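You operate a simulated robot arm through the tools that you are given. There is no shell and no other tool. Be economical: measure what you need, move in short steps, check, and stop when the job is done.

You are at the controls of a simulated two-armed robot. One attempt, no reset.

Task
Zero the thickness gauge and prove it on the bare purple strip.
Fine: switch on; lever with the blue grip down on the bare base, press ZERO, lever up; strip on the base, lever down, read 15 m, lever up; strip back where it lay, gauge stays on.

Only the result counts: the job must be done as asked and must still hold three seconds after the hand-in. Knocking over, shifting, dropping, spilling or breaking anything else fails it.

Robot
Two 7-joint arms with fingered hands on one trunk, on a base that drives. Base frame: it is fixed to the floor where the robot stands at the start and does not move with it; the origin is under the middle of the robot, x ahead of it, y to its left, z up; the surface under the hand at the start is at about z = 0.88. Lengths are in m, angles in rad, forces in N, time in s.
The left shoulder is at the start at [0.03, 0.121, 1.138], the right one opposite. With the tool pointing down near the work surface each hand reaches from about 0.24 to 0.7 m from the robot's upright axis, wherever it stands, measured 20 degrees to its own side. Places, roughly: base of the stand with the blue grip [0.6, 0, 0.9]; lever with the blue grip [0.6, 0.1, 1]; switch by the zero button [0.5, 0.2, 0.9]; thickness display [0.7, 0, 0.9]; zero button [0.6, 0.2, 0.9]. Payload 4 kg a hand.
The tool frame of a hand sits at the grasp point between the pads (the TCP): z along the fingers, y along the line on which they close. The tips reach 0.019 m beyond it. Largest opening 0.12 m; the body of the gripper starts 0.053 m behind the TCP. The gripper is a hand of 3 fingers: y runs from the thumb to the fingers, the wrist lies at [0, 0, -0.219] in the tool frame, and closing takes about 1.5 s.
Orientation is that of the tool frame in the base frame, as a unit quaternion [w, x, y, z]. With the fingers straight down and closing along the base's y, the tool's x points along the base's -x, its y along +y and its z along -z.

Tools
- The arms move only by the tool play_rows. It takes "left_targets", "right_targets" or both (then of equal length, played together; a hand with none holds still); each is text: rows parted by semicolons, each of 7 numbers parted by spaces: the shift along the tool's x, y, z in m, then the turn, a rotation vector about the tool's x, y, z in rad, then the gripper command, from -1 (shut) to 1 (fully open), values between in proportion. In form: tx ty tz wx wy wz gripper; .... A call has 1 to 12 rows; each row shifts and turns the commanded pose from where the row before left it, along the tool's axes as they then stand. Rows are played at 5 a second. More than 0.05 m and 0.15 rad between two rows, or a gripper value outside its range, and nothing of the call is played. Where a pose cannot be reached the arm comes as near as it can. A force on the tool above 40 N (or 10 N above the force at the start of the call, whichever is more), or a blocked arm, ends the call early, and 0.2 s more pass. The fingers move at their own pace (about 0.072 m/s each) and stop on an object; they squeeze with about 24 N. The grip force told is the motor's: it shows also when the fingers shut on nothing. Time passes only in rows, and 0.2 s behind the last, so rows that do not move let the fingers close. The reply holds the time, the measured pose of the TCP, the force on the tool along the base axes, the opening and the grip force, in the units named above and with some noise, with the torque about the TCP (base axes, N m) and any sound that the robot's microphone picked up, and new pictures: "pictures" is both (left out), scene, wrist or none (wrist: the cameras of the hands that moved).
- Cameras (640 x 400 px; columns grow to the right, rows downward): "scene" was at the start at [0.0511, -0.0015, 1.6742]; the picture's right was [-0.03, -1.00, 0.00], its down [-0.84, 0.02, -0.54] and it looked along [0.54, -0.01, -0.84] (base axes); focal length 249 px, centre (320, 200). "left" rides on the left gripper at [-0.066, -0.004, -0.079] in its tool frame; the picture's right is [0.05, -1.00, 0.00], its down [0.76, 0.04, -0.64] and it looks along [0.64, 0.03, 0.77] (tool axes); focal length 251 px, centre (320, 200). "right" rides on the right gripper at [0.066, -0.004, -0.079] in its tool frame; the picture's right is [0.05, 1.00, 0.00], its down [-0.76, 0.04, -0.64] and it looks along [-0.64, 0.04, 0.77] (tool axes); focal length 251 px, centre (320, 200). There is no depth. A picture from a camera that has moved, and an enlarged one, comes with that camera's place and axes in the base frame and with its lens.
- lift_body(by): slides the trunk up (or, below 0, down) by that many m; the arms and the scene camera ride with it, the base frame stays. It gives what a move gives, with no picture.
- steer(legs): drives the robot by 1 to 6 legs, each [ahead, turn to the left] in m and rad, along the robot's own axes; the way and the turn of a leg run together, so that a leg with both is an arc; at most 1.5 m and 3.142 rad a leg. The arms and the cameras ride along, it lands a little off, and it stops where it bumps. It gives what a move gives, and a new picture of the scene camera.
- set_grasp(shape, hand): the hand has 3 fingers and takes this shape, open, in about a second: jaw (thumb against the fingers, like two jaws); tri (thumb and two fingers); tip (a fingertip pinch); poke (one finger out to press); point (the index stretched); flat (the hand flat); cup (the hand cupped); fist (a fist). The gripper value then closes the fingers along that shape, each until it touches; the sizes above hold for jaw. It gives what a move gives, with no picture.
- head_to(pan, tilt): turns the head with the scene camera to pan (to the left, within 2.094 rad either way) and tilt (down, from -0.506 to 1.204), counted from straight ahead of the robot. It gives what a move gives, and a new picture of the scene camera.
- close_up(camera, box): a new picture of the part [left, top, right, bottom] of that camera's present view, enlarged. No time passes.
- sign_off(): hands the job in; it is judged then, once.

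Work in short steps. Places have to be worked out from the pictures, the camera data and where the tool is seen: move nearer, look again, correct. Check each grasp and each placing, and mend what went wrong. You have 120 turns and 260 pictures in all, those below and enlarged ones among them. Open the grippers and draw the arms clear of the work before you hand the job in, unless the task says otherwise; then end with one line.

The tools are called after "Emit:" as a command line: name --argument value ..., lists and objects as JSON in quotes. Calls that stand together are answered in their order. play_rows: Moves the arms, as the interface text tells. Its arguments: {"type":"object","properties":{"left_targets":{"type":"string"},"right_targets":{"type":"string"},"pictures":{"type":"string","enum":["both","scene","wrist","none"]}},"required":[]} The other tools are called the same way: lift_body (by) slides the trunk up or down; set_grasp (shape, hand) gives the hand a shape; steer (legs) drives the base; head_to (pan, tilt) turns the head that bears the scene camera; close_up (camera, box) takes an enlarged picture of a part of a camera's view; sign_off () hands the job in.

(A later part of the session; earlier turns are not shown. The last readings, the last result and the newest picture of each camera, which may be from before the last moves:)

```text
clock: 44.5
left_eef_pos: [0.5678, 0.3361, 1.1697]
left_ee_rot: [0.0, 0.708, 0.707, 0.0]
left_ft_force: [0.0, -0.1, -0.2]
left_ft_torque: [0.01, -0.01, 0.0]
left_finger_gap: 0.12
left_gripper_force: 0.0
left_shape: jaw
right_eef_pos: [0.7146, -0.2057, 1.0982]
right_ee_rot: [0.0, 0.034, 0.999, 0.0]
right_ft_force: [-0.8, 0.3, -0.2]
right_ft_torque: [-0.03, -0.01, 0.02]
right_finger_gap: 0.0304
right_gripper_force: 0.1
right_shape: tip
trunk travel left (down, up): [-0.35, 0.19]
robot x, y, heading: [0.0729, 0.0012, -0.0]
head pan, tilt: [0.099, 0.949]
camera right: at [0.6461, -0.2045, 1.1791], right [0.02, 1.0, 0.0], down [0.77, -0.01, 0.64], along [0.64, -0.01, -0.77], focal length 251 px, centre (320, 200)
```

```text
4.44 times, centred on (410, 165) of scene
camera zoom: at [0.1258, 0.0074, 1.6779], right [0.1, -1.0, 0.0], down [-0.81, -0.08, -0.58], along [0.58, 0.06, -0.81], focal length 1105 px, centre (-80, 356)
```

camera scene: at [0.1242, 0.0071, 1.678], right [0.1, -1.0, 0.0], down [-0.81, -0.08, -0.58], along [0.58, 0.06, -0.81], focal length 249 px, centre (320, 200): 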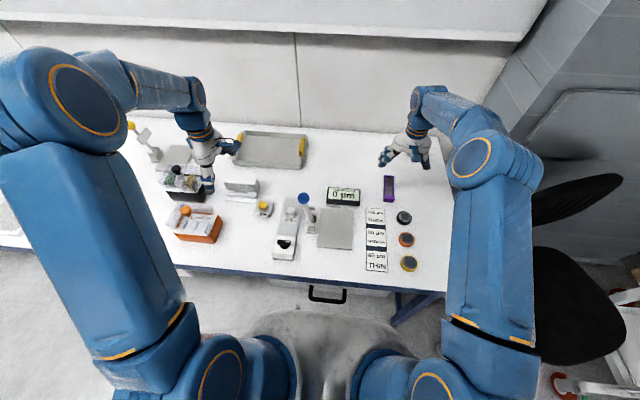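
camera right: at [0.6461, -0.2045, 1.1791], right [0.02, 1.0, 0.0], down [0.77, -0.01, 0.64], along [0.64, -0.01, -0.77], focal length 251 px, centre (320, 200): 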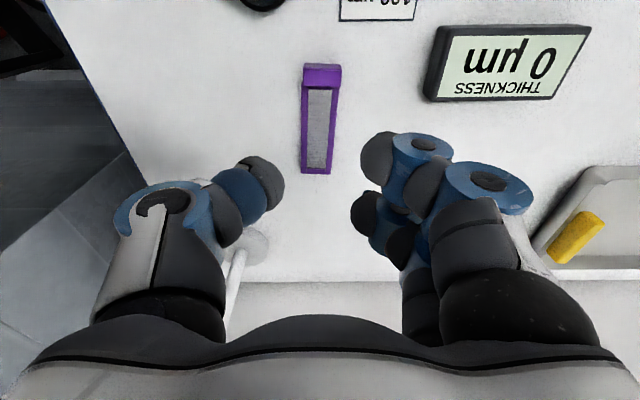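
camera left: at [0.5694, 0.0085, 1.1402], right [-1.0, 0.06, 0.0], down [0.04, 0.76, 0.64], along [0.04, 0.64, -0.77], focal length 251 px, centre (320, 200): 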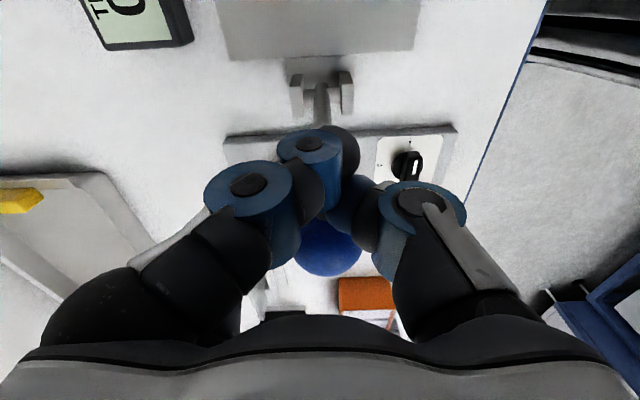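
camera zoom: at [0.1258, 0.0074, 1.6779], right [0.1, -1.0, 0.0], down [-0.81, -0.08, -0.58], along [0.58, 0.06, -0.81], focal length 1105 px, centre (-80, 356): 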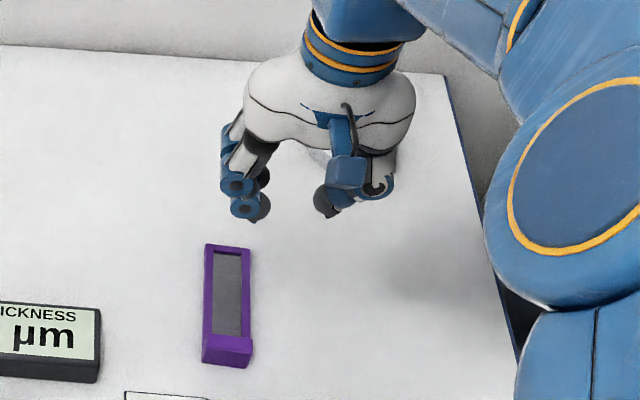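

The fingers sit ±15 mm apart with the thumb between, so a grip along x on the block (two fingers on its near face, thumb on its far face) is the steadiest. I return to jaw and turn the right hand a quarter turn.

Emit:
set_grasp --shape "jaw" --hand "right"

Emit:
play_rows --right_targets "0 0 0 0 0 -0.143 0.3; 0 0 0 0 0 -0.143 0.3; 0 0 0 0 0 -0.143 0.3; 0 0 0 0 0 -0.143 0.3; 0 0 0 0 0 -0.143 0.3; 0 0 0 0 0 -0.143 0.3; 0 0 0 0 0 -0.143 0.3; 0 0 0 0 0 -0.143 0.3; 0 0 0 0 0 -0.143 0.3; 0 0 0 0 0 -0.143 0.3; 0 0 0 0 0 -0.141 0.3; 0 0 0 0 0 0 0.3" --pictures "both"

```text
clock: 45.4
left_eef_pos: [0.5666, 0.3352, 1.1704]
left_ee_rot: [-0.001, 0.708, 0.706, 0.0]
left_ft_force: [0.1, -0.2, -1.1]
left_ft_torque: [0.04, 0.0, 0.02]
left_finger_gap: 0.1195
left_gripper_force: 0.1
left_shape: jaw
right_eef_pos: [0.7137, -0.2054, 1.099]
right_ee_rot: [-0.001, 0.035, 0.999, 0.0]
right_ft_force: [0.2, -0.1, 0.4]
right_ft_torque: [0.04, 0.03, 0.01]
right_finger_gap: 0.1202
right_gripper_force: 0.1
right_shape: jaw
trunk travel left (down, up): [-0.35, 0.19]
robot x, y, heading: [0.0716, 0.0041, -0.002]
head pan, tilt: [0.099, 0.949]
```

```text
clock: 48.0
left_eef_pos: [0.5687, 0.3349, 1.1698]
left_ee_rot: [0.0, 0.708, 0.707, 0.0]
left_ft_force: [-0.1, -0.5, -0.1]
left_ft_torque: [-0.02, 0.0, 0.01]
left_finger_gap: 0.1199
left_gripper_force: 0.0
left_shape: jaw
right_eef_pos: [0.7146, -0.2023, 1.1008]
right_ee_rot: [-0.001, -0.683, 0.731, 0.0]
right_ft_force: [-0.3, -0.5, 0.2]
right_ft_torque: [-0.01, -0.02, -0.02]
right_finger_gap: 0.0787
right_gripper_force: 0.0
right_shape: jaw
trunk travel left (down, up): [-0.35, 0.19]
robot x, y, heading: [0.0723, 0.0043, -0.005]
head pan, tilt: [0.099, 0.949]
camera scene: at [0.1258, 0.0074, 1.6779], right [0.1, -1.0, 0.0], down [-0.81, -0.08, -0.58], along [0.58, 0.06, -0.81], focal length 249 px, centre (320, 200)
camera right: at [0.7118, -0.2683, 1.1805], right [-1.0, 0.01, 0.0], down [0.01, 0.77, 0.64], along [0.01, 0.64, -0.77], focal length 251 px, centre (320, 200)
```

scene: 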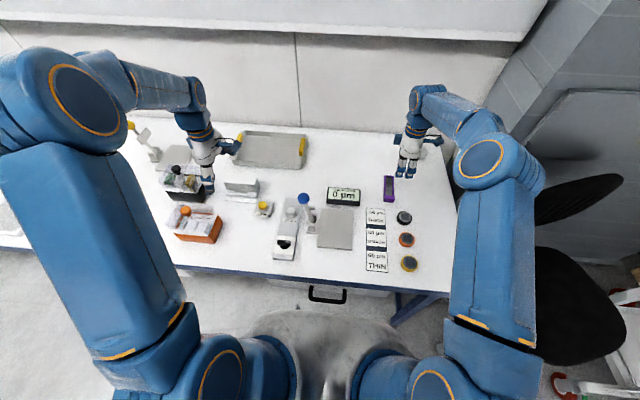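
right: 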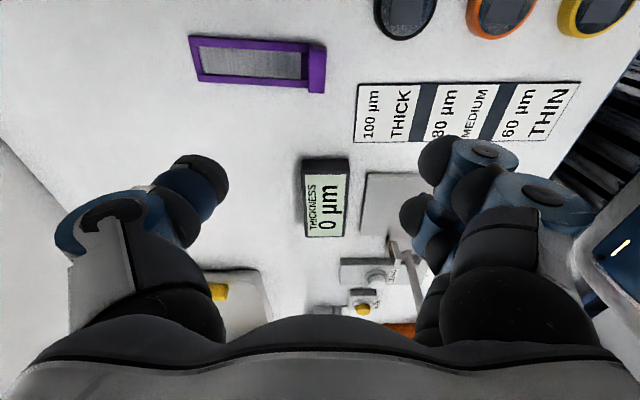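

Emit:
close_up --camera "right" --box '[180, 20, 340, 120]'

```text
4.00 times, centred on (260, 70) of right
camera zoom: at [0.7118, -0.2683, 1.1805], right [-1.0, 0.01, 0.0], down [0.01, 0.77, 0.64], along [0.01, 0.64, -0.77], focal length 1006 px, centre (560, 720)
```

zoom: 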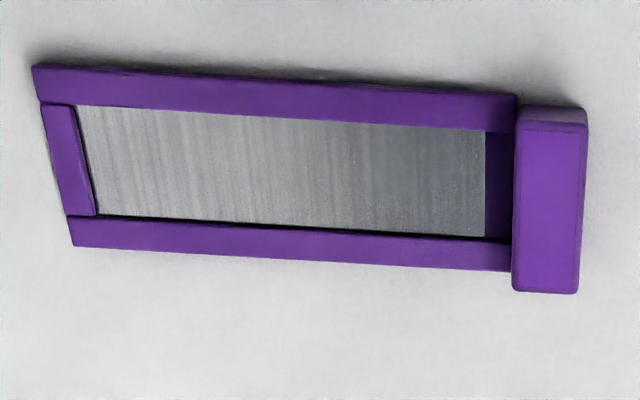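

Block top centre is (0.716, -0.2055), 17×39 mm. I centre and descend to z≈0.95 with the opening narrowed.

Emit:
play_rows --right_targets "0.0031 -0.0016 0.04 0 0 0 -0.2; 0 0 0.05 0 0 0 -0.2; 0 0 0.05 0 0 0 -0.2; 0 0 0.01 0 0 0 -0.2; 0 0 0 0 0 0 -0.2" --pictures "wrist"

Emit:
close_up --camera "scene" --box '[340, 130, 440, 210]'

```text
clock: 49.2
left_eef_pos: [0.5674, 0.3359, 1.17]
left_ee_rot: [0.0, 0.708, 0.707, 0.0]
left_ft_force: [-0.1, 0.0, 0.3]
left_ft_torque: [-0.01, -0.02, 0.02]
left_finger_gap: 0.1201
left_gripper_force: 0.0
left_shape: jaw
right_eef_pos: [0.7188, -0.2066, 0.9503]
right_ee_rot: [-0.001, -0.682, 0.731, 0.001]
right_ft_force: [0.4, -0.7, -0.4]
right_ft_torque: [-0.03, 0.02, -0.02]
right_finger_gap: 0.0483
right_gripper_force: 0.1
right_shape: jaw
trunk travel left (down, up): [-0.35, 0.19]
robot x, y, heading: [0.0723, 0.0027, -0.002]
head pan, tilt: [0.099, 0.949]
camera right: at [0.7145, -0.273, 1.03], right [-1.0, 0.02, 0.0], down [0.01, 0.77, 0.64], along [0.01, 0.64, -0.77], focal length 251 px, centre (320, 200)
```

right: 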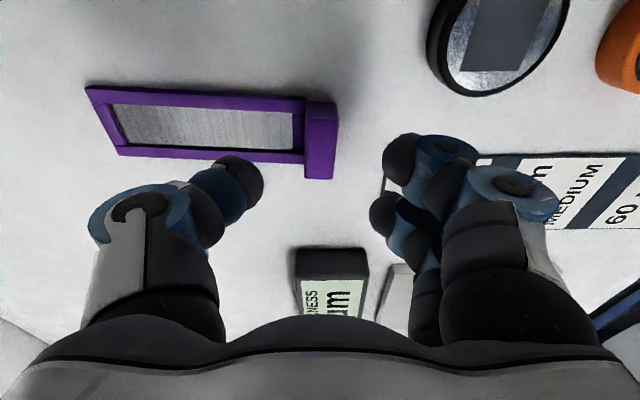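

```text
5.00 times, centred on (390, 170) of scene
camera zoom: at [0.1259, 0.0075, 1.6779], right [0.1, -1.0, 0.0], down [-0.81, -0.08, -0.58], along [0.58, 0.06, -0.81], focal length 1243 px, centre (-30, 350)
```

zoom: 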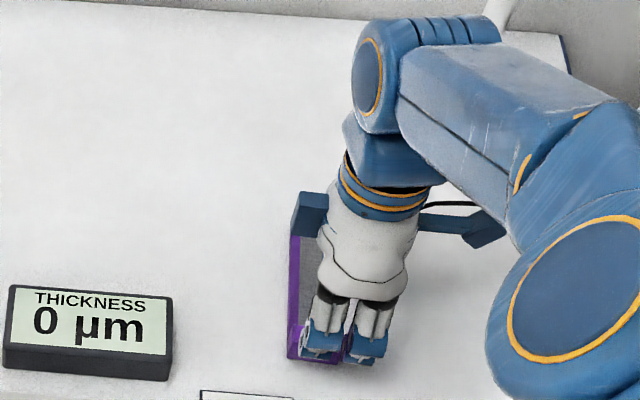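

Emit:
play_rows --right_targets "0 0.003 0.02 0 0 0 -0.2; 0 0 0.012 0 0 0 -0.2; 0 0 0.008 0 0 0 -0.2; 0 0 0 0 0 0 -0.2" --pictures "wrist"

Emit:
close_up --camera "scene" --box '[360, 150, 420, 210]'

```text
clock: 50.2
left_eef_pos: [0.5676, 0.3353, 1.1712]
left_ee_rot: [0.0, 0.708, 0.707, 0.0]
left_ft_force: [0.0, -0.4, -0.5]
left_ft_torque: [-0.05, -0.02, 0.01]
left_finger_gap: 0.1198
left_gripper_force: 0.0
left_shape: jaw
right_eef_pos: [0.7146, -0.2059, 0.9078]
right_ee_rot: [0.001, -0.682, 0.732, 0.001]
right_ft_force: [0.1, 0.5, -0.3]
right_ft_torque: [0.0, 0.02, 0.0]
right_finger_gap: 0.0482
right_gripper_force: 0.1
right_shape: jaw
trunk travel left (down, up): [-0.35, 0.19]
robot x, y, heading: [0.0714, 0.0021, 0.001]
head pan, tilt: [0.099, 0.949]
camera right: at [0.7116, -0.2719, 0.9888], right [-1.0, 0.02, 0.0], down [0.01, 0.77, 0.64], along [0.01, 0.64, -0.77], focal length 251 px, centre (320, 200)
```

right: 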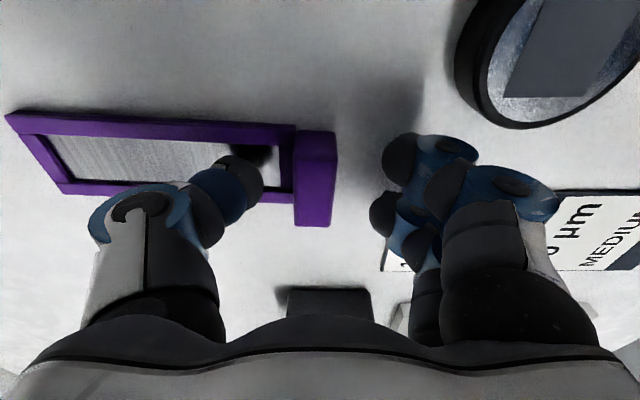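

```text
6.67 times, centred on (390, 180) of scene
camera zoom: at [0.1258, 0.0075, 1.6779], right [0.1, -1.0, 0.0], down [-0.81, -0.08, -0.58], along [0.58, 0.06, -0.81], focal length 1658 px, centre (-147, 333)
```

zoom: 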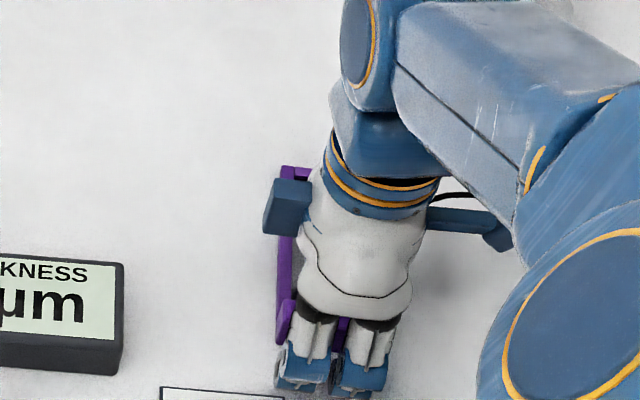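

Everything straddles the block centrally; I close.

Emit:
play_rows --right_targets "0 0 0 0 0 0 -1; 0 0 0 0 0 0 -1; 0 0 0 0 0 0 -1; 0 0 0 0 0 0 -1; 0 0 0 0 0 0 -1" --pictures "wrist"

```text
clock: 51.4
left_eef_pos: [0.5675, 0.3357, 1.1716]
left_ee_rot: [-0.001, 0.708, 0.706, -0.001]
left_ft_force: [0.5, -0.4, -0.4]
left_ft_torque: [-0.03, 0.0, 0.03]
left_finger_gap: 0.12
left_gripper_force: 0.0
left_shape: jaw
right_eef_pos: [0.7143, -0.205, 0.9087]
right_ee_rot: [0.0, -0.682, 0.731, 0.0]
right_ft_force: [-1.0, -0.1, -0.1]
right_ft_torque: [-0.01, 0.04, -0.03]
right_finger_gap: 0.0131
right_gripper_force: 23.6
right_shape: jaw
trunk travel left (down, up): [-0.35, 0.19]
robot x, y, heading: [0.0749, 0.0038, 0.003]
head pan, tilt: [0.099, 0.949]
camera right: at [0.7117, -0.2718, 0.9889], right [-1.0, 0.02, 0.0], down [0.01, 0.77, 0.64], along [0.01, 0.64, -0.77], focal length 251 px, centre (320, 200)
```

right: 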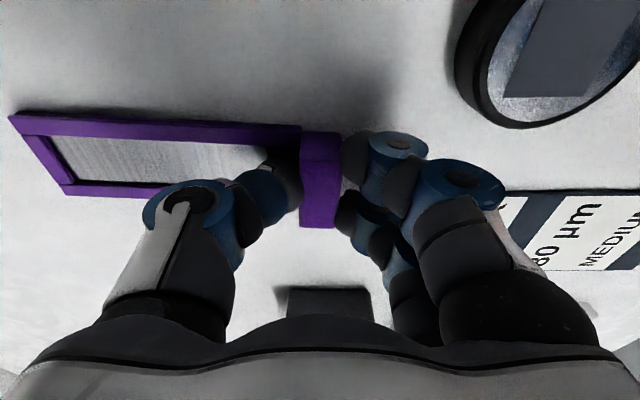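

Held (gap 13 mm). The block shifted about 2 mm toward the robot on closing; I'll compensate on return. I lift and check.

Emit:
play_rows --right_targets "0 0 -0.02 0 0 0 -1; 0 0 -0.03 0 0 0 -1; 0 0 -0.04 0 0 0 -1; 0 0 0 0 0 0 -1" --pictures "both"

Emit:
close_up --camera "scene" --box '[340, 120, 460, 210]'

```text
clock: 52.4
left_eef_pos: [0.5686, 0.3352, 1.1705]
left_ee_rot: [0.0, 0.707, 0.707, 0.0]
left_ft_force: [0.0, 0.0, -0.2]
left_ft_torque: [0.02, 0.02, 0.03]
left_finger_gap: 0.1196
left_gripper_force: 0.0
left_shape: jaw
right_eef_pos: [0.7149, -0.2077, 0.9982]
right_ee_rot: [-0.001, -0.682, 0.732, 0.0]
right_ft_force: [0.5, -0.6, -0.6]
right_ft_torque: [0.02, 0.02, 0.01]
right_finger_gap: 0.0133
right_gripper_force: 24.3
right_shape: jaw
trunk travel left (down, up): [-0.35, 0.19]
robot x, y, heading: [0.0709, -0.0015, -0.002]
head pan, tilt: [0.099, 0.949]
camera scene: at [0.1265, 0.0073, 1.6778], right [0.1, -1.0, 0.0], down [-0.81, -0.08, -0.58], along [0.58, 0.06, -0.81], focal length 249 px, centre (320, 200)
camera right: at [0.7111, -0.2734, 1.0778], right [-1.0, 0.02, 0.0], down [0.01, 0.77, 0.64], along [0.01, 0.64, -0.77], focal length 251 px, centre (320, 200)
```

scene: 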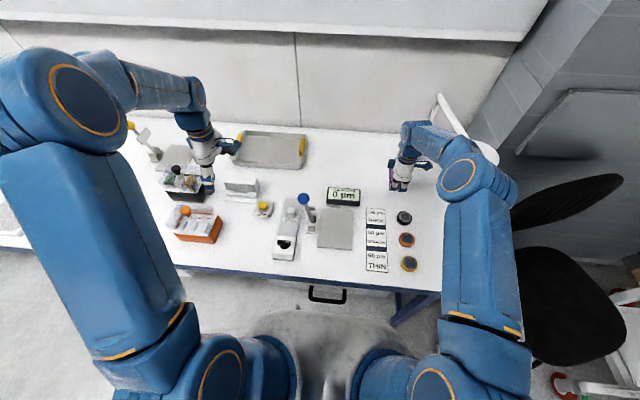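
right: 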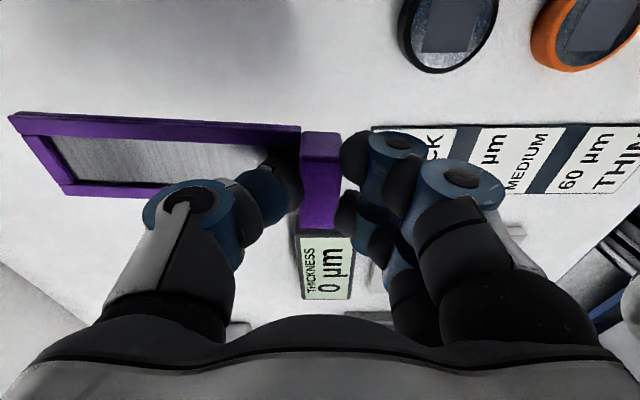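

```text
4.44 times, centred on (400, 165) of scene
camera zoom: at [0.1265, 0.0073, 1.6778], right [0.1, -1.0, 0.0], down [-0.81, -0.08, -0.58], along [0.58, 0.06, -0.81], focal length 1105 px, centre (-36, 356)
```

zoom: 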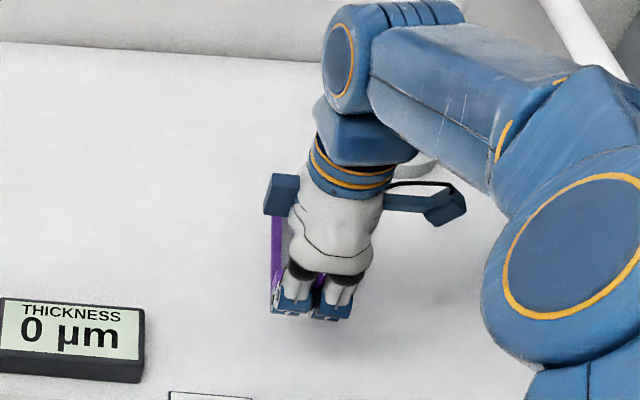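

The strip is held firmly. I straighten its yaw and carry it first back along x, then over the plate, staying about 8 cm above it.

Emit:
play_rows --right_targets "0 0 0 0 0 -0.067 -1; 0 0.0424 0 0 0 0 -1; 0 0.0424 0 0 0 0 -1; 0 0.0424 0 0 0 0 -1; 0 0.0424 0 0 0 0 -1; 0 0.0424 0 0 0 0 -1; -0.041 0 0 0 0 0 -1; -0.041 0 0 0 0 0 -1; -0.041 0 0 0 0 0 -1; -0.041 0 0 0 0 0 -1; -0.04 0 0 0 0 0 -1; 0 0 0 0 0 0 -1" --pictures "both"

Emit:
close_up --camera "scene" --box '[250, 150, 410, 250]'

```text
clock: 55.0
left_eef_pos: [0.5679, 0.3338, 1.172]
left_ee_rot: [0.0, 0.707, 0.707, 0.0]
left_ft_force: [0.7, 0.0, -1.1]
left_ft_torque: [-0.02, -0.02, -0.01]
left_finger_gap: 0.1199
left_gripper_force: 0.1
left_shape: jaw
right_eef_pos: [0.5013, -0.0026, 0.9976]
right_ee_rot: [0.0, -0.706, 0.708, 0.0]
right_ft_force: [0.0, -0.4, -1.0]
right_ft_torque: [0.0, -0.01, 0.04]
right_finger_gap: 0.013
right_gripper_force: 24.1
right_shape: jaw
trunk travel left (down, up): [-0.35, 0.19]
robot x, y, heading: [0.0744, 0.0016, 0.003]
head pan, tilt: [0.099, 0.949]
camera scene: at [0.1259, 0.0065, 1.6779], right [0.1, -1.0, 0.0], down [-0.81, -0.08, -0.58], along [0.58, 0.06, -0.81], focal length 249 px, centre (320, 200)
camera right: at [0.5031, -0.0685, 1.0785], right [-1.0, -0.05, 0.0], down [-0.04, 0.76, 0.64], along [-0.03, 0.64, -0.77], focal length 251 px, centre (320, 200)
```

scene: 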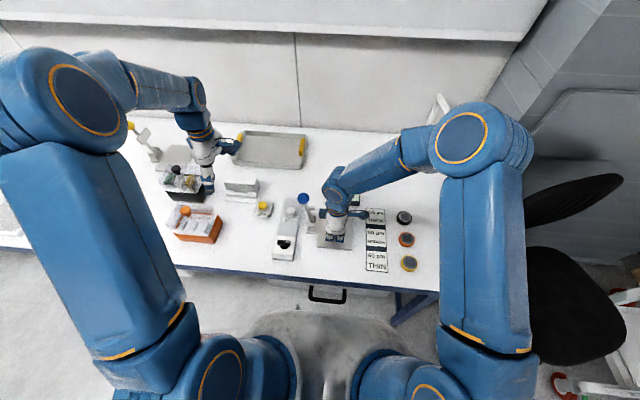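
right: 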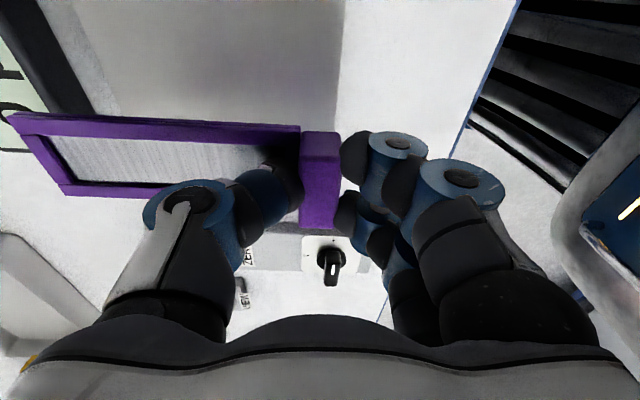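

```text
4.00 times, centred on (330, 200) of scene
camera zoom: at [0.1259, 0.0065, 1.6779], right [0.1, -1.0, 0.0], down [-0.81, -0.08, -0.58], along [0.58, 0.06, -0.81], focal length 995 px, centre (280, 200)
```

zoom: 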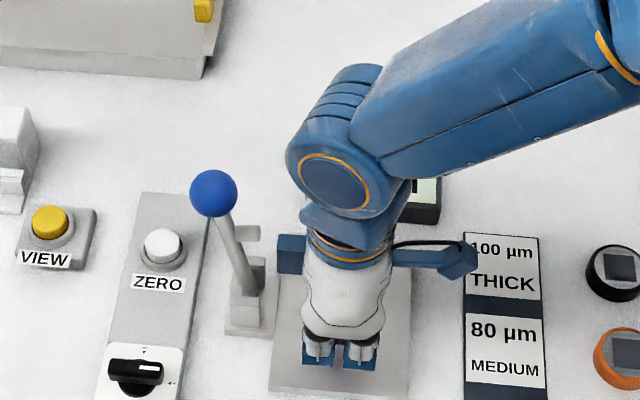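

Strip is over the plate, slightly near its front edge; I shift 4 mm forward and descend, watching the force.

Emit:
play_rows --right_targets "0 -0.004 0.03 0 0 0 -1; 0 0 0.025 0 0 0 -1; 0 0 0.01 0 0 0 -1; 0 0 0 0 0 0 -1" --pictures "wrist"

Emit:
close_up --camera "scene" --box '[280, 175, 380, 250]'

```text
clock: 56.0
left_eef_pos: [0.5688, 0.3361, 1.1705]
left_ee_rot: [0.0, 0.707, 0.707, 0.0]
left_ft_force: [-0.7, 0.2, 0.1]
left_ft_torque: [0.0, -0.03, 0.0]
left_finger_gap: 0.1198
left_gripper_force: 0.1
left_shape: jaw
right_eef_pos: [0.5049, -0.0007, 0.9339]
right_ee_rot: [0.0, -0.706, 0.708, 0.0]
right_ft_force: [1.4, 0.1, -0.4]
right_ft_torque: [0.02, -0.01, -0.01]
right_finger_gap: 0.0129
right_gripper_force: 23.9
right_shape: jaw
trunk travel left (down, up): [-0.35, 0.19]
robot x, y, heading: [0.0688, 0.0027, 0.001]
head pan, tilt: [0.099, 0.949]
camera right: at [0.5064, -0.0669, 1.0138], right [-1.0, -0.05, 0.0], down [-0.04, 0.76, 0.64], along [-0.03, 0.64, -0.77], focal length 251 px, centre (320, 200)
```

right: 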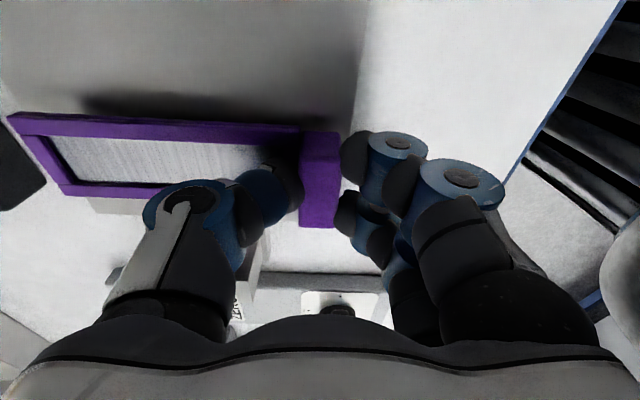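

```text
5.33 times, centred on (330, 212) of scene
camera zoom: at [0.1258, 0.0073, 1.6779], right [0.1, -1.0, 0.0], down [-0.81, -0.08, -0.58], along [0.58, 0.06, -0.81], focal length 1326 px, centre (267, 133)
```

zoom: 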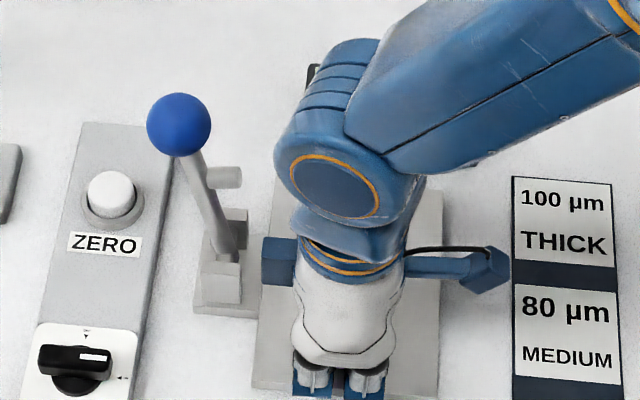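

Emit:
play_rows --right_targets "0 0 0.008 0 0 0 -1; 0 0 0.003 0 0 0 -1; 0 0 0.002 0 0 0 -1; 0 0 0 0 0 0 -1" --pictures "wrist"

```text
clock: 57.0
left_eef_pos: [0.5676, 0.3355, 1.1702]
left_ee_rot: [0.0, 0.708, 0.706, 0.0]
left_ft_force: [0.8, 0.2, -0.5]
left_ft_torque: [0.01, 0.0, -0.01]
left_finger_gap: 0.1202
left_gripper_force: 0.1
left_shape: jaw
right_eef_pos: [0.5049, -0.0004, 0.922]
right_ee_rot: [0.0, -0.706, 0.709, -0.001]
right_ft_force: [0.0, 0.3, 0.5]
right_ft_torque: [-0.03, 0.02, 0.01]
right_finger_gap: 0.0131
right_gripper_force: 23.6
right_shape: jaw
trunk travel left (down, up): [-0.35, 0.19]
robot x, y, heading: [0.0717, 0.0017, 0.001]
head pan, tilt: [0.099, 0.949]
camera right: at [0.5075, -0.0662, 1.0017], right [-1.0, -0.05, 0.0], down [-0.04, 0.76, 0.64], along [-0.03, 0.64, -0.77], focal length 251 px, centre (320, 200)
```

right: 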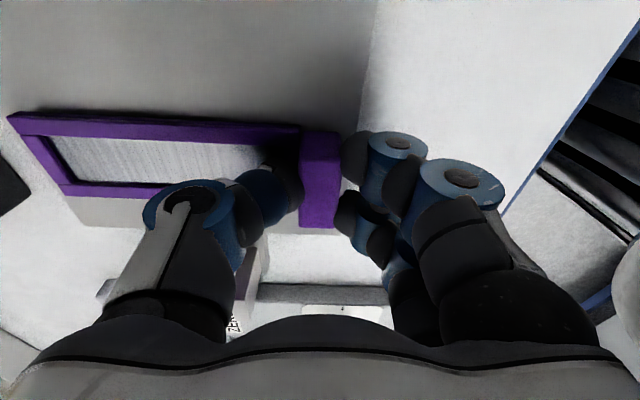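

Nearly touching, no force yet; a few more 2 mm steps.

Emit:
play_rows --right_targets "0 0 0.002 0 0 0 -1; 0 0 0.002 0 0 0 -1; 0 0 0 0 0 0 -1" --pictures "none"

```text
clock: 57.8
left_eef_pos: [0.5658, 0.3362, 1.1714]
left_ee_rot: [0.0, 0.708, 0.707, 0.0]
left_ft_force: [0.5, 0.0, 0.7]
left_ft_torque: [0.0, 0.0, -0.02]
left_finger_gap: 0.12
left_gripper_force: 0.0
left_shape: jaw
right_eef_pos: [0.505, 0.0014, 0.9192]
right_ee_rot: [0.001, -0.706, 0.708, -0.001]
right_ft_force: [-1.7, -0.9, 14.0]
right_ft_torque: [-0.03, 0.05, 0.01]
right_finger_gap: 0.0137
right_gripper_force: 24.2
right_shape: jaw
trunk travel left (down, up): [-0.35, 0.19]
robot x, y, heading: [0.0723, 0.0037, 0.002]
head pan, tilt: [0.099, 0.949]
```

The strip rests on the plate (14 N). I raise 1 mm of preload off, open slightly and lift the hand clear to the right.

Emit:
play_rows --right_targets "0 0 -0.001 0 0 0 -1; 0 0 0 0 0 0 -0.2; 0 0 0 0 0 0 -0.2; 0 0 0 0 0 0 -0.2; 0 0 -0.03 0 0 0 -0.2; 0 0 -0.05 0 0 0 -0.2; 0 0 -0.05 0 0 0 -0.2; 0.03 0 -0.04 0 0 0 -0.2; 0.05 0 0 0 0 0 -0.2; 0.05 0 0 0 0 0 -0.2; 0.05 0 0 0 0 0 -0.2; 0 0 0 0 0 0 -0.2" --pictures "wrist"

Emit:
close_up --camera "scene" --box '[250, 150, 410, 250]'

```text
clock: 60.4
left_eef_pos: [0.5681, 0.3381, 1.1685]
left_ee_rot: [0.0, 0.708, 0.707, -0.001]
left_ft_force: [-0.2, 0.5, -0.8]
left_ft_torque: [0.02, 0.04, -0.01]
left_finger_gap: 0.1201
left_gripper_force: 0.0
left_shape: jaw
right_eef_pos: [0.5053, -0.1744, 1.0899]
right_ee_rot: [-0.001, -0.707, 0.707, 0.0]
right_ft_force: [0.3, -0.1, 0.3]
right_ft_torque: [-0.02, 0.02, 0.0]
right_finger_gap: 0.0475
right_gripper_force: 0.2
right_shape: jaw
trunk travel left (down, up): [-0.35, 0.19]
robot x, y, heading: [0.0732, 0.0029, -0.002]
head pan, tilt: [0.099, 0.949]
camera right: at [0.5068, -0.2405, 1.1692], right [-1.0, -0.05, 0.0], down [-0.04, 0.77, 0.64], along [-0.03, 0.64, -0.77], focal length 251 px, centre (320, 200)
```

right: 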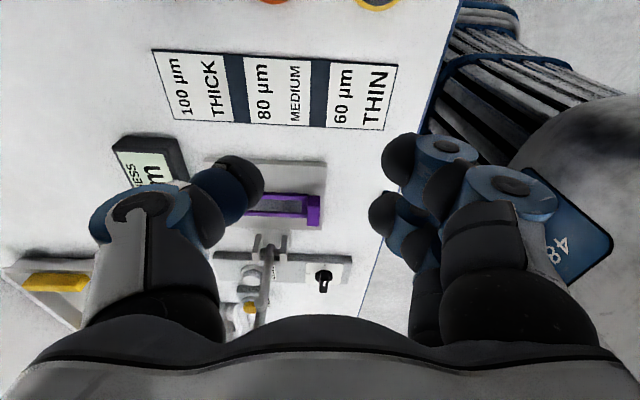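

```text
4.00 times, centred on (330, 200) of scene
camera zoom: at [0.1263, 0.0089, 1.6778], right [0.1, -0.99, 0.0], down [-0.81, -0.08, -0.58], along [0.58, 0.06, -0.81], focal length 995 px, centre (280, 200)
```

zoom: 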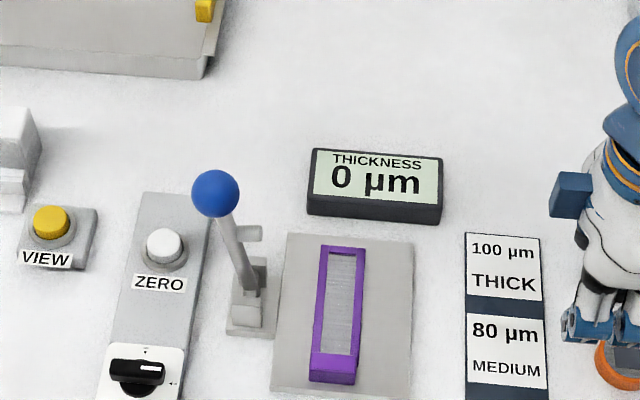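

Strip lies well on the plate, its sheet under the probe spot. I park the right hand further right and bring the left hand back above the ball.

Emit:
play_rows --right_targets "0.045 0 0 0 0 0 1; 0.045 0 0 0 0 0 1; 0.045 0 0 0 0 0 1; 0.02 0 0 0 0 0 1; 0 0 0 0 0 0 1; 0 0 0 0 0 0 1; 0 0 0 0 0 0 1" --left_targets "-0.045 0 0 0 0 0 1; -0.045 0 0 0 0 0 1; -0.045 0 0 0 0 0 1; -0.045 0 0 0 0 0 1; -0.045 0 0 0 0 0 1; -0.009 0.003 0.03 0 0 0 1; 0 0 0 0 0 0 1" --pictures "wrist"

```text
clock: 62.0
left_eef_pos: [0.5743, 0.0989, 1.1444]
left_ee_rot: [0.0, 0.708, 0.706, 0.0]
left_ft_force: [0.0, -0.4, 1.0]
left_ft_torque: [0.02, 0.0, 0.02]
left_finger_gap: 0.1199
left_gripper_force: 0.0
left_shape: jaw
right_eef_pos: [0.5036, -0.3335, 1.0909]
right_ee_rot: [0.0, -0.707, 0.708, 0.0]
right_ft_force: [0.6, 0.1, 0.7]
right_ft_torque: [0.01, 0.03, -0.01]
right_finger_gap: 0.12
right_gripper_force: 0.0
right_shape: jaw
trunk travel left (down, up): [-0.35, 0.19]
robot x, y, heading: [0.0725, 0.001, 0.002]
head pan, tilt: [0.099, 0.949]
camera right: at [0.5053, -0.3993, 1.1707], right [-1.0, -0.05, 0.0], down [-0.04, 0.76, 0.64], along [-0.03, 0.64, -0.77], focal length 251 px, centre (320, 200)
camera left: at [0.5732, 0.0316, 1.2246], right [-1.0, 0.06, 0.0], down [0.04, 0.76, 0.64], along [0.04, 0.64, -0.77], focal length 251 px, centre (320, 200)
```

right: 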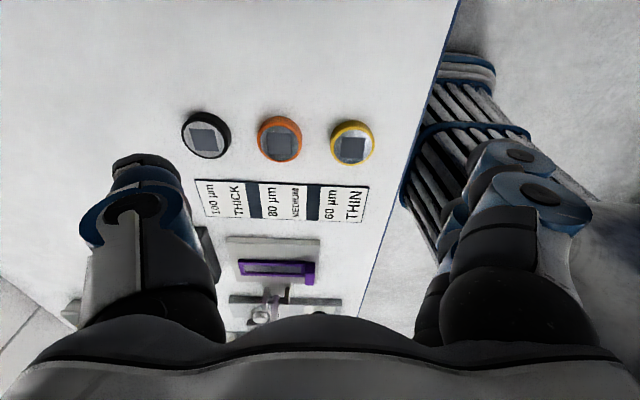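
left: 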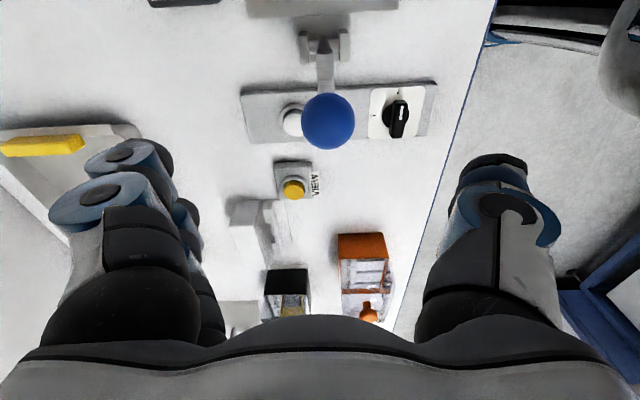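

Emit:
play_rows --left_targets "0.005 -0.003 0.045 0 0 0 1; 0 0 0.041 0 0 0 1; 0 0 0 0 0 0 1; 0 0 0 0 0 0 -1; 0 0 0 0 0 0 -1; 0 0 0 0 0 0 -1; 0 0 0 0 0 0 -1; 0 0 0 0 0 0 -1; 0 0 0 0 0 0 -1" --pictures "wrist"

```text
clock: 64.0
left_eef_pos: [0.5696, 0.105, 1.0562]
left_ee_rot: [-0.001, 0.708, 0.706, -0.001]
left_ft_force: [-1.1, -1.3, -5.7]
left_ft_torque: [-0.02, -0.01, 0.01]
left_finger_gap: 0.0258
left_gripper_force: 24.4
left_shape: jaw
right_eef_pos: [0.5035, -0.3332, 1.0917]
right_ee_rot: [0.0, -0.706, 0.709, 0.0]
right_ft_force: [-0.3, 0.1, 0.3]
right_ft_torque: [-0.04, 0.01, 0.01]
right_finger_gap: 0.1194
right_gripper_force: 0.1
right_shape: jaw
trunk travel left (down, up): [-0.35, 0.19]
robot x, y, heading: [0.0727, -0.0018, 0.002]
head pan, tilt: [0.099, 0.949]
camera left: at [0.5686, 0.0377, 1.1355], right [-1.0, 0.06, 0.0], down [0.04, 0.76, 0.64], along [0.03, 0.64, -0.77], focal length 251 px, centre (320, 200)
```

left: 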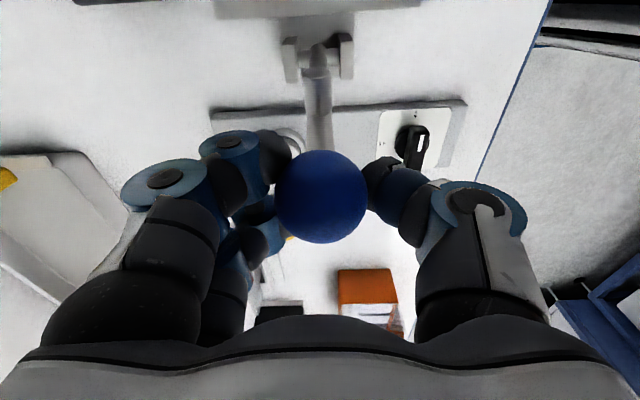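

Same grip as before. I swing the lever down along the fitted arc, stopping short of contact.

Emit:
play_rows --left_targets "-0.0248 0 -0.0004 0 0 0 -1; -0.0254 0 0.0041 0 0 0 -1; -0.0242 0 0.0086 0 0 0 -1; -0.0223 0 0.0128 0 0 0 -1; -0.0197 0 0.0165 0 0 0 -1; -0.0164 0 0.0199 0 0 0 -1; -0.0125 0 0.0225 0 0 0 -1; -0.007 0 0.02 0 0 0 -1; 0 0 0 0 0 0 -1" --pictures "wrist"

Emit:
close_up --camera "scene" --box '[250, 150, 410, 250]'

```text
clock: 66.0
left_eef_pos: [0.5686, -0.0449, 0.952]
left_ee_rot: [0.0, 0.707, 0.707, 0.0]
left_ft_force: [-0.2, 23.0, -0.1]
left_ft_torque: [0.92, -0.01, -0.34]
left_finger_gap: 0.0221
left_gripper_force: 23.8
left_shape: jaw
right_eef_pos: [0.504, -0.3308, 1.0911]
right_ee_rot: [0.0, -0.706, 0.708, -0.001]
right_ft_force: [0.9, -0.9, -0.4]
right_ft_torque: [0.0, 0.0, -0.02]
right_finger_gap: 0.12
right_gripper_force: 0.1
right_shape: jaw
trunk travel left (down, up): [-0.35, 0.19]
robot x, y, heading: [0.0695, 0.0013, -0.005]
head pan, tilt: [0.099, 0.949]
camera left: at [0.5673, -0.1125, 1.0322], right [-1.0, 0.05, 0.0], down [0.04, 0.76, 0.64], along [0.04, 0.64, -0.77], focal length 251 px, centre (320, 200)
```

left: 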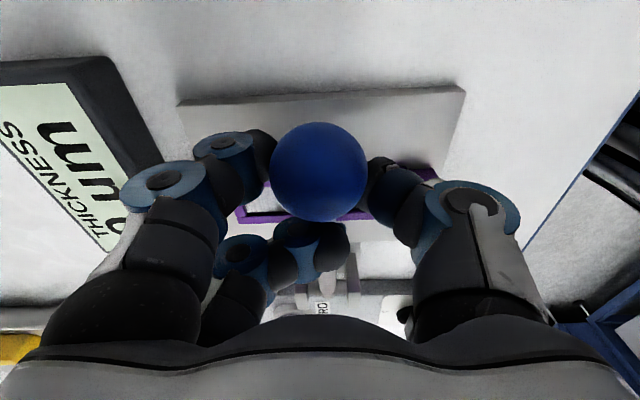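

```text
4.00 times, centred on (330, 200) of scene
camera zoom: at [0.1254, 0.0112, 1.6779], right [0.1, -0.99, 0.0], down [-0.81, -0.08, -0.58], along [0.58, 0.06, -0.81], focal length 995 px, centre (280, 200)
```

zoom: 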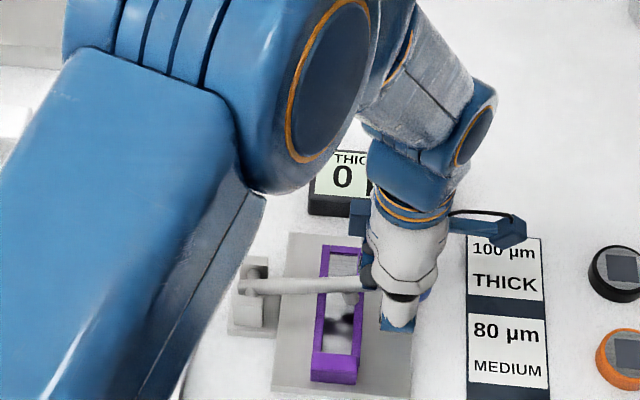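

The ball sits a little off-centre in the grip but the lever follows. I lower nearly to contact while shifting outward, keeping the tips well above the strip.

Emit:
play_rows --left_targets "-0.004 0 0.006 0 0 0 -1; -0.003 0 0.006 0 0 0 -1; -0.002 0 0.006 0 0 0 -1; 0 0 0 0 0 0 -1" --pictures "wrist"

Emit:
close_up --camera "scene" --box '[280, 180, 360, 250]'

```text
clock: 67.0
left_eef_pos: [0.5691, -0.0511, 0.9331]
left_ee_rot: [-0.002, 0.708, 0.706, 0.002]
left_ft_force: [-2.2, 35.3, 10.6]
left_ft_torque: [1.04, 0.04, -0.54]
left_finger_gap: 0.0222
left_gripper_force: 23.7
left_shape: jaw
right_eef_pos: [0.5041, -0.3288, 1.0918]
right_ee_rot: [-0.001, -0.706, 0.708, -0.001]
right_ft_force: [0.7, -0.2, -1.2]
right_ft_torque: [0.03, 0.0, -0.01]
right_finger_gap: 0.1202
right_gripper_force: 0.1
right_shape: jaw
trunk travel left (down, up): [-0.35, 0.19]
robot x, y, heading: [0.0736, -0.0014, 0.001]
head pan, tilt: [0.099, 0.949]
camera left: at [0.568, -0.1183, 1.0138], right [-1.0, 0.06, 0.0], down [0.04, 0.76, 0.65], along [0.04, 0.65, -0.76], focal length 251 px, centre (320, 200)
```

left: 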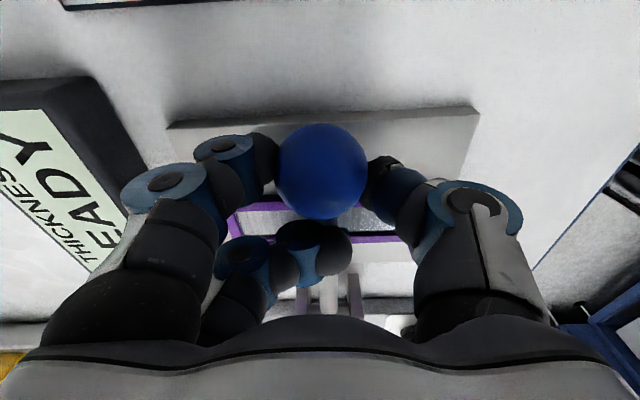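

```text
5.71 times, centred on (320, 215) of scene
camera zoom: at [0.1245, 0.013, 1.678], right [0.1, -0.99, 0.0], down [-0.81, -0.08, -0.58], along [0.58, 0.06, -0.81], focal length 1421 px, centre (320, 114)
```

zoom: 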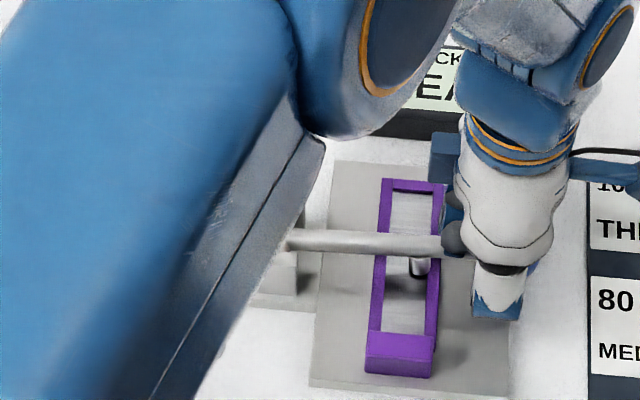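

The probe is a few mm above the sheet, inside the window. I open the fingers so the lever settles, then lift away.

Emit:
play_rows --left_targets "0.003 0 0 0 0 0 -1; 0 0 0.003 0 0 0 1; 0 0 0 0 0 0 1; 0 0 0 0 0 0 1; 0 0 0 0 0 0 1; 0 0 0 0 0 0 1" --pictures "wrist"

Emit:
close_up --camera "scene" --box '[280, 170, 380, 250]'

```text
clock: 67.8
left_eef_pos: [0.5647, -0.0593, 0.9402]
left_ee_rot: [0.005, 0.708, 0.707, -0.002]
left_ft_force: [-23.2, 5.2, 40.1]
left_ft_torque: [1.06, 0.06, 0.63]
left_finger_gap: 0.0934
left_gripper_force: 0.1
left_shape: jaw
right_eef_pos: [0.4985, -0.3325, 1.0932]
right_ee_rot: [0.001, -0.707, 0.707, -0.002]
right_ft_force: [0.1, 0.4, 0.2]
right_ft_torque: [-0.05, -0.01, -0.02]
right_finger_gap: 0.1198
right_gripper_force: 0.1
right_shape: jaw
trunk travel left (down, up): [-0.35, 0.19]
robot x, y, heading: [0.0691, -0.0025, -0.001]
head pan, tilt: [0.099, 0.949]
stopped in row 3 (left hand): the force on the tool passed its limit at 50 N (the readings are from after the stop); the commanded pose is now the measured one
camera left: at [0.5627, -0.1254, 1.0201], right [-1.0, 0.06, -0.01], down [0.04, 0.77, 0.64], along [0.04, 0.64, -0.77], focal length 251 px, centre (320, 200)
```

left: 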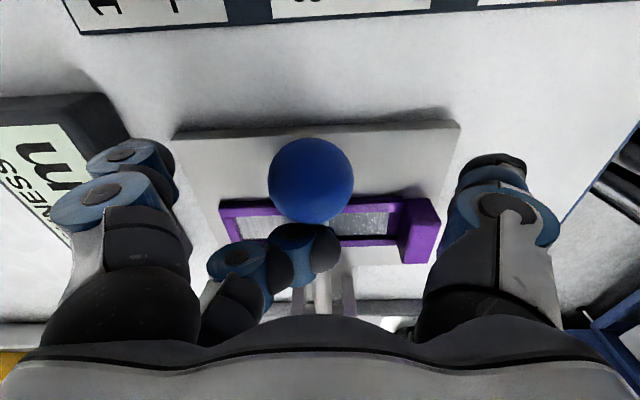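

```text
5.00 times, centred on (330, 210) of scene
camera zoom: at [0.1177, 0.0096, 1.6784], right [0.1, -0.99, 0.0], down [-0.81, -0.08, -0.59], along [0.58, 0.06, -0.81], focal length 1243 px, centre (270, 150)
```

zoom: 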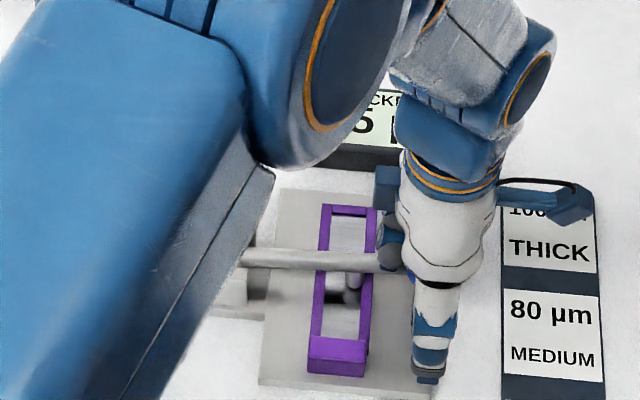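

One finger came to rest across the lever shaft and was pressing it down (force up on the hand). I lift gently in small steps and watch the force.

Emit:
play_rows --left_targets "0 0 -0.004 0 0 0 0.5; 0 0 -0.004 0 0 0 0.5; 0 0 0 0 0 0 0.5" --pictures "wrist"

Emit:
close_up --camera "scene" --box '[280, 170, 380, 250]'

```text
clock: 68.6
left_eef_pos: [0.5707, -0.058, 0.9423]
left_ee_rot: [0.004, 0.708, 0.706, -0.001]
left_ft_force: [0.2, 0.3, -0.1]
left_ft_torque: [0.0, 0.02, 0.02]
left_finger_gap: 0.0901
left_gripper_force: 0.0
left_shape: jaw
right_eef_pos: [0.5059, -0.333, 1.0899]
right_ee_rot: [0.0, -0.706, 0.709, 0.001]
right_ft_force: [-1.1, -0.3, 0.7]
right_ft_torque: [0.02, 0.02, 0.05]
right_finger_gap: 0.12
right_gripper_force: 0.1
right_shape: jaw
trunk travel left (down, up): [-0.35, 0.19]
robot x, y, heading: [0.0701, 0.0033, -0.0]
head pan, tilt: [0.099, 0.949]
camera left: at [0.5687, -0.1261, 1.0229], right [-1.0, 0.06, 0.0], down [0.04, 0.77, 0.64], along [0.04, 0.64, -0.77], focal length 251 px, centre (320, 200)
```

left: 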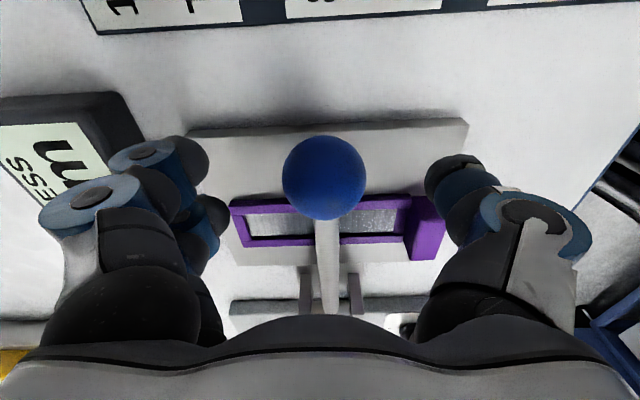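

```text
5.00 times, centred on (330, 210) of scene
camera zoom: at [0.1278, 0.0068, 1.6777], right [0.1, -0.99, 0.0], down [-0.81, -0.08, -0.58], along [0.58, 0.06, -0.81], focal length 1243 px, centre (270, 150)
```

zoom: 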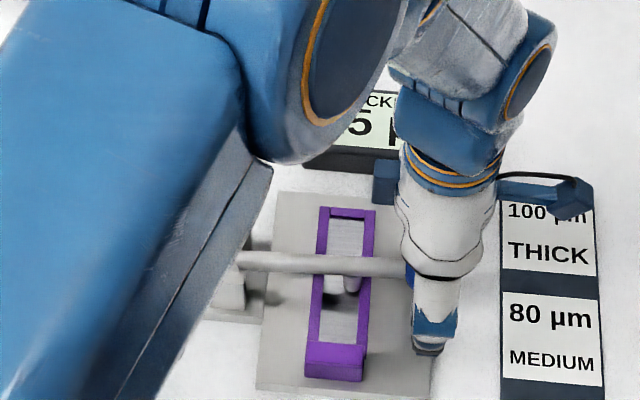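

Free now, lever resting down. I lift up to read the full display.

Emit:
play_rows --left_targets "0 0 -0.04 0 0 0 1; 0 0 -0.05 0 0 0 1; 0 0 -0.05 0 0 0 1; 0 0 0 0 0 0 1" --pictures "wrist"

Emit:
close_up --camera "scene" --box '[260, 170, 400, 250]'

```text
clock: 69.6
left_eef_pos: [0.5674, -0.0557, 1.0825]
left_ee_rot: [0.004, 0.708, 0.706, -0.001]
left_ft_force: [1.0, -0.2, -0.5]
left_ft_torque: [0.04, -0.03, 0.03]
left_finger_gap: 0.12
left_gripper_force: 0.0
left_shape: jaw
right_eef_pos: [0.5042, -0.3346, 1.0912]
right_ee_rot: [-0.001, -0.705, 0.709, 0.0]
right_ft_force: [0.1, 0.1, 0.0]
right_ft_torque: [-0.01, 0.0, -0.02]
right_finger_gap: 0.12
right_gripper_force: 0.1
right_shape: jaw
trunk travel left (down, up): [-0.35, 0.19]
robot x, y, heading: [0.0714, 0.0005, -0.001]
head pan, tilt: [0.099, 0.949]
camera left: at [0.5657, -0.1232, 1.162], right [-1.0, 0.06, 0.0], down [0.04, 0.77, 0.64], along [0.04, 0.64, -0.77], focal length 251 px, centre (320, 200)
```

left: 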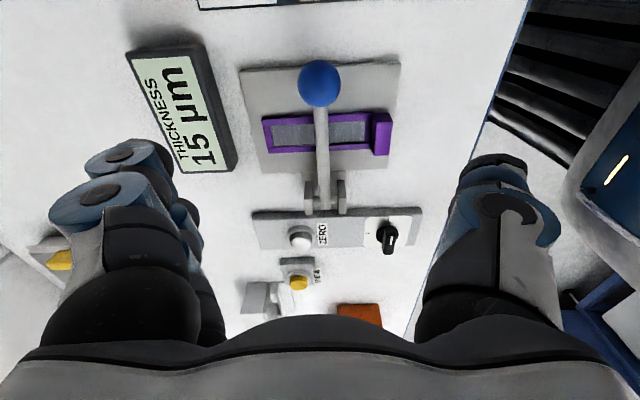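

```text
4.57 times, centred on (330, 210) of scene
camera zoom: at [0.1267, 0.007, 1.6778], right [0.1, -0.99, 0.0], down [-0.81, -0.08, -0.58], along [0.58, 0.06, -0.81], focal length 1137 px, centre (274, 154)
```

zoom: 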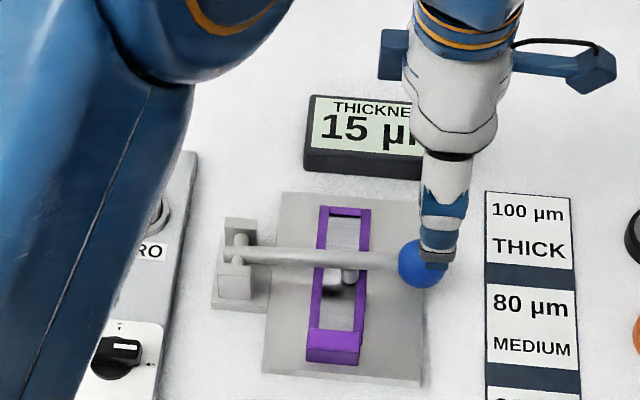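

The gauge reads 15 µm. Now I regrip the ball, centred 3 mm further out than before, to raise the lever.

Emit:
play_rows --left_targets "-0.005 0.003 0.045 0 0 0 1; 0 0 0.05 0 0 0 1; 0 0 0.05 0 0 0 1; 0 0 0.012 0 0 0 1; 0 0 0 0 0 0 -1; 0 0 0 0 0 0 -1; 0 0 0 0 0 0 -1; 0 0 0 0 0 0 -1; 0 0 0 0 0 0 -1; 0 0 0 0 0 0 -1" --pictures "wrist"

```text
clock: 71.8
left_eef_pos: [0.57, -0.0634, 0.9254]
left_ee_rot: [0.004, 0.708, 0.706, -0.001]
left_ft_force: [-4.8, -0.6, -1.0]
left_ft_torque: [0.03, 0.06, -0.04]
left_finger_gap: 0.022
left_gripper_force: 24.3
left_shape: jaw
right_eef_pos: [0.5034, -0.3331, 1.091]
right_ee_rot: [0.0, -0.706, 0.709, 0.0]
right_ft_force: [-0.8, -0.3, 0.2]
right_ft_torque: [0.02, 0.01, 0.03]
right_finger_gap: 0.1196
right_gripper_force: 0.0
right_shape: jaw
trunk travel left (down, up): [-0.35, 0.19]
robot x, y, heading: [0.0715, 0.0016, -0.001]
head pan, tilt: [0.099, 0.949]
camera left: at [0.5686, -0.1297, 1.0054], right [-1.0, 0.06, 0.0], down [0.04, 0.77, 0.64], along [0.04, 0.64, -0.77], focal length 251 px, centre (320, 200)
```

left: 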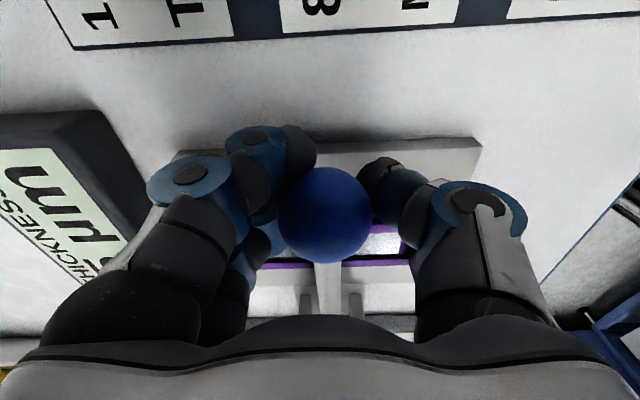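

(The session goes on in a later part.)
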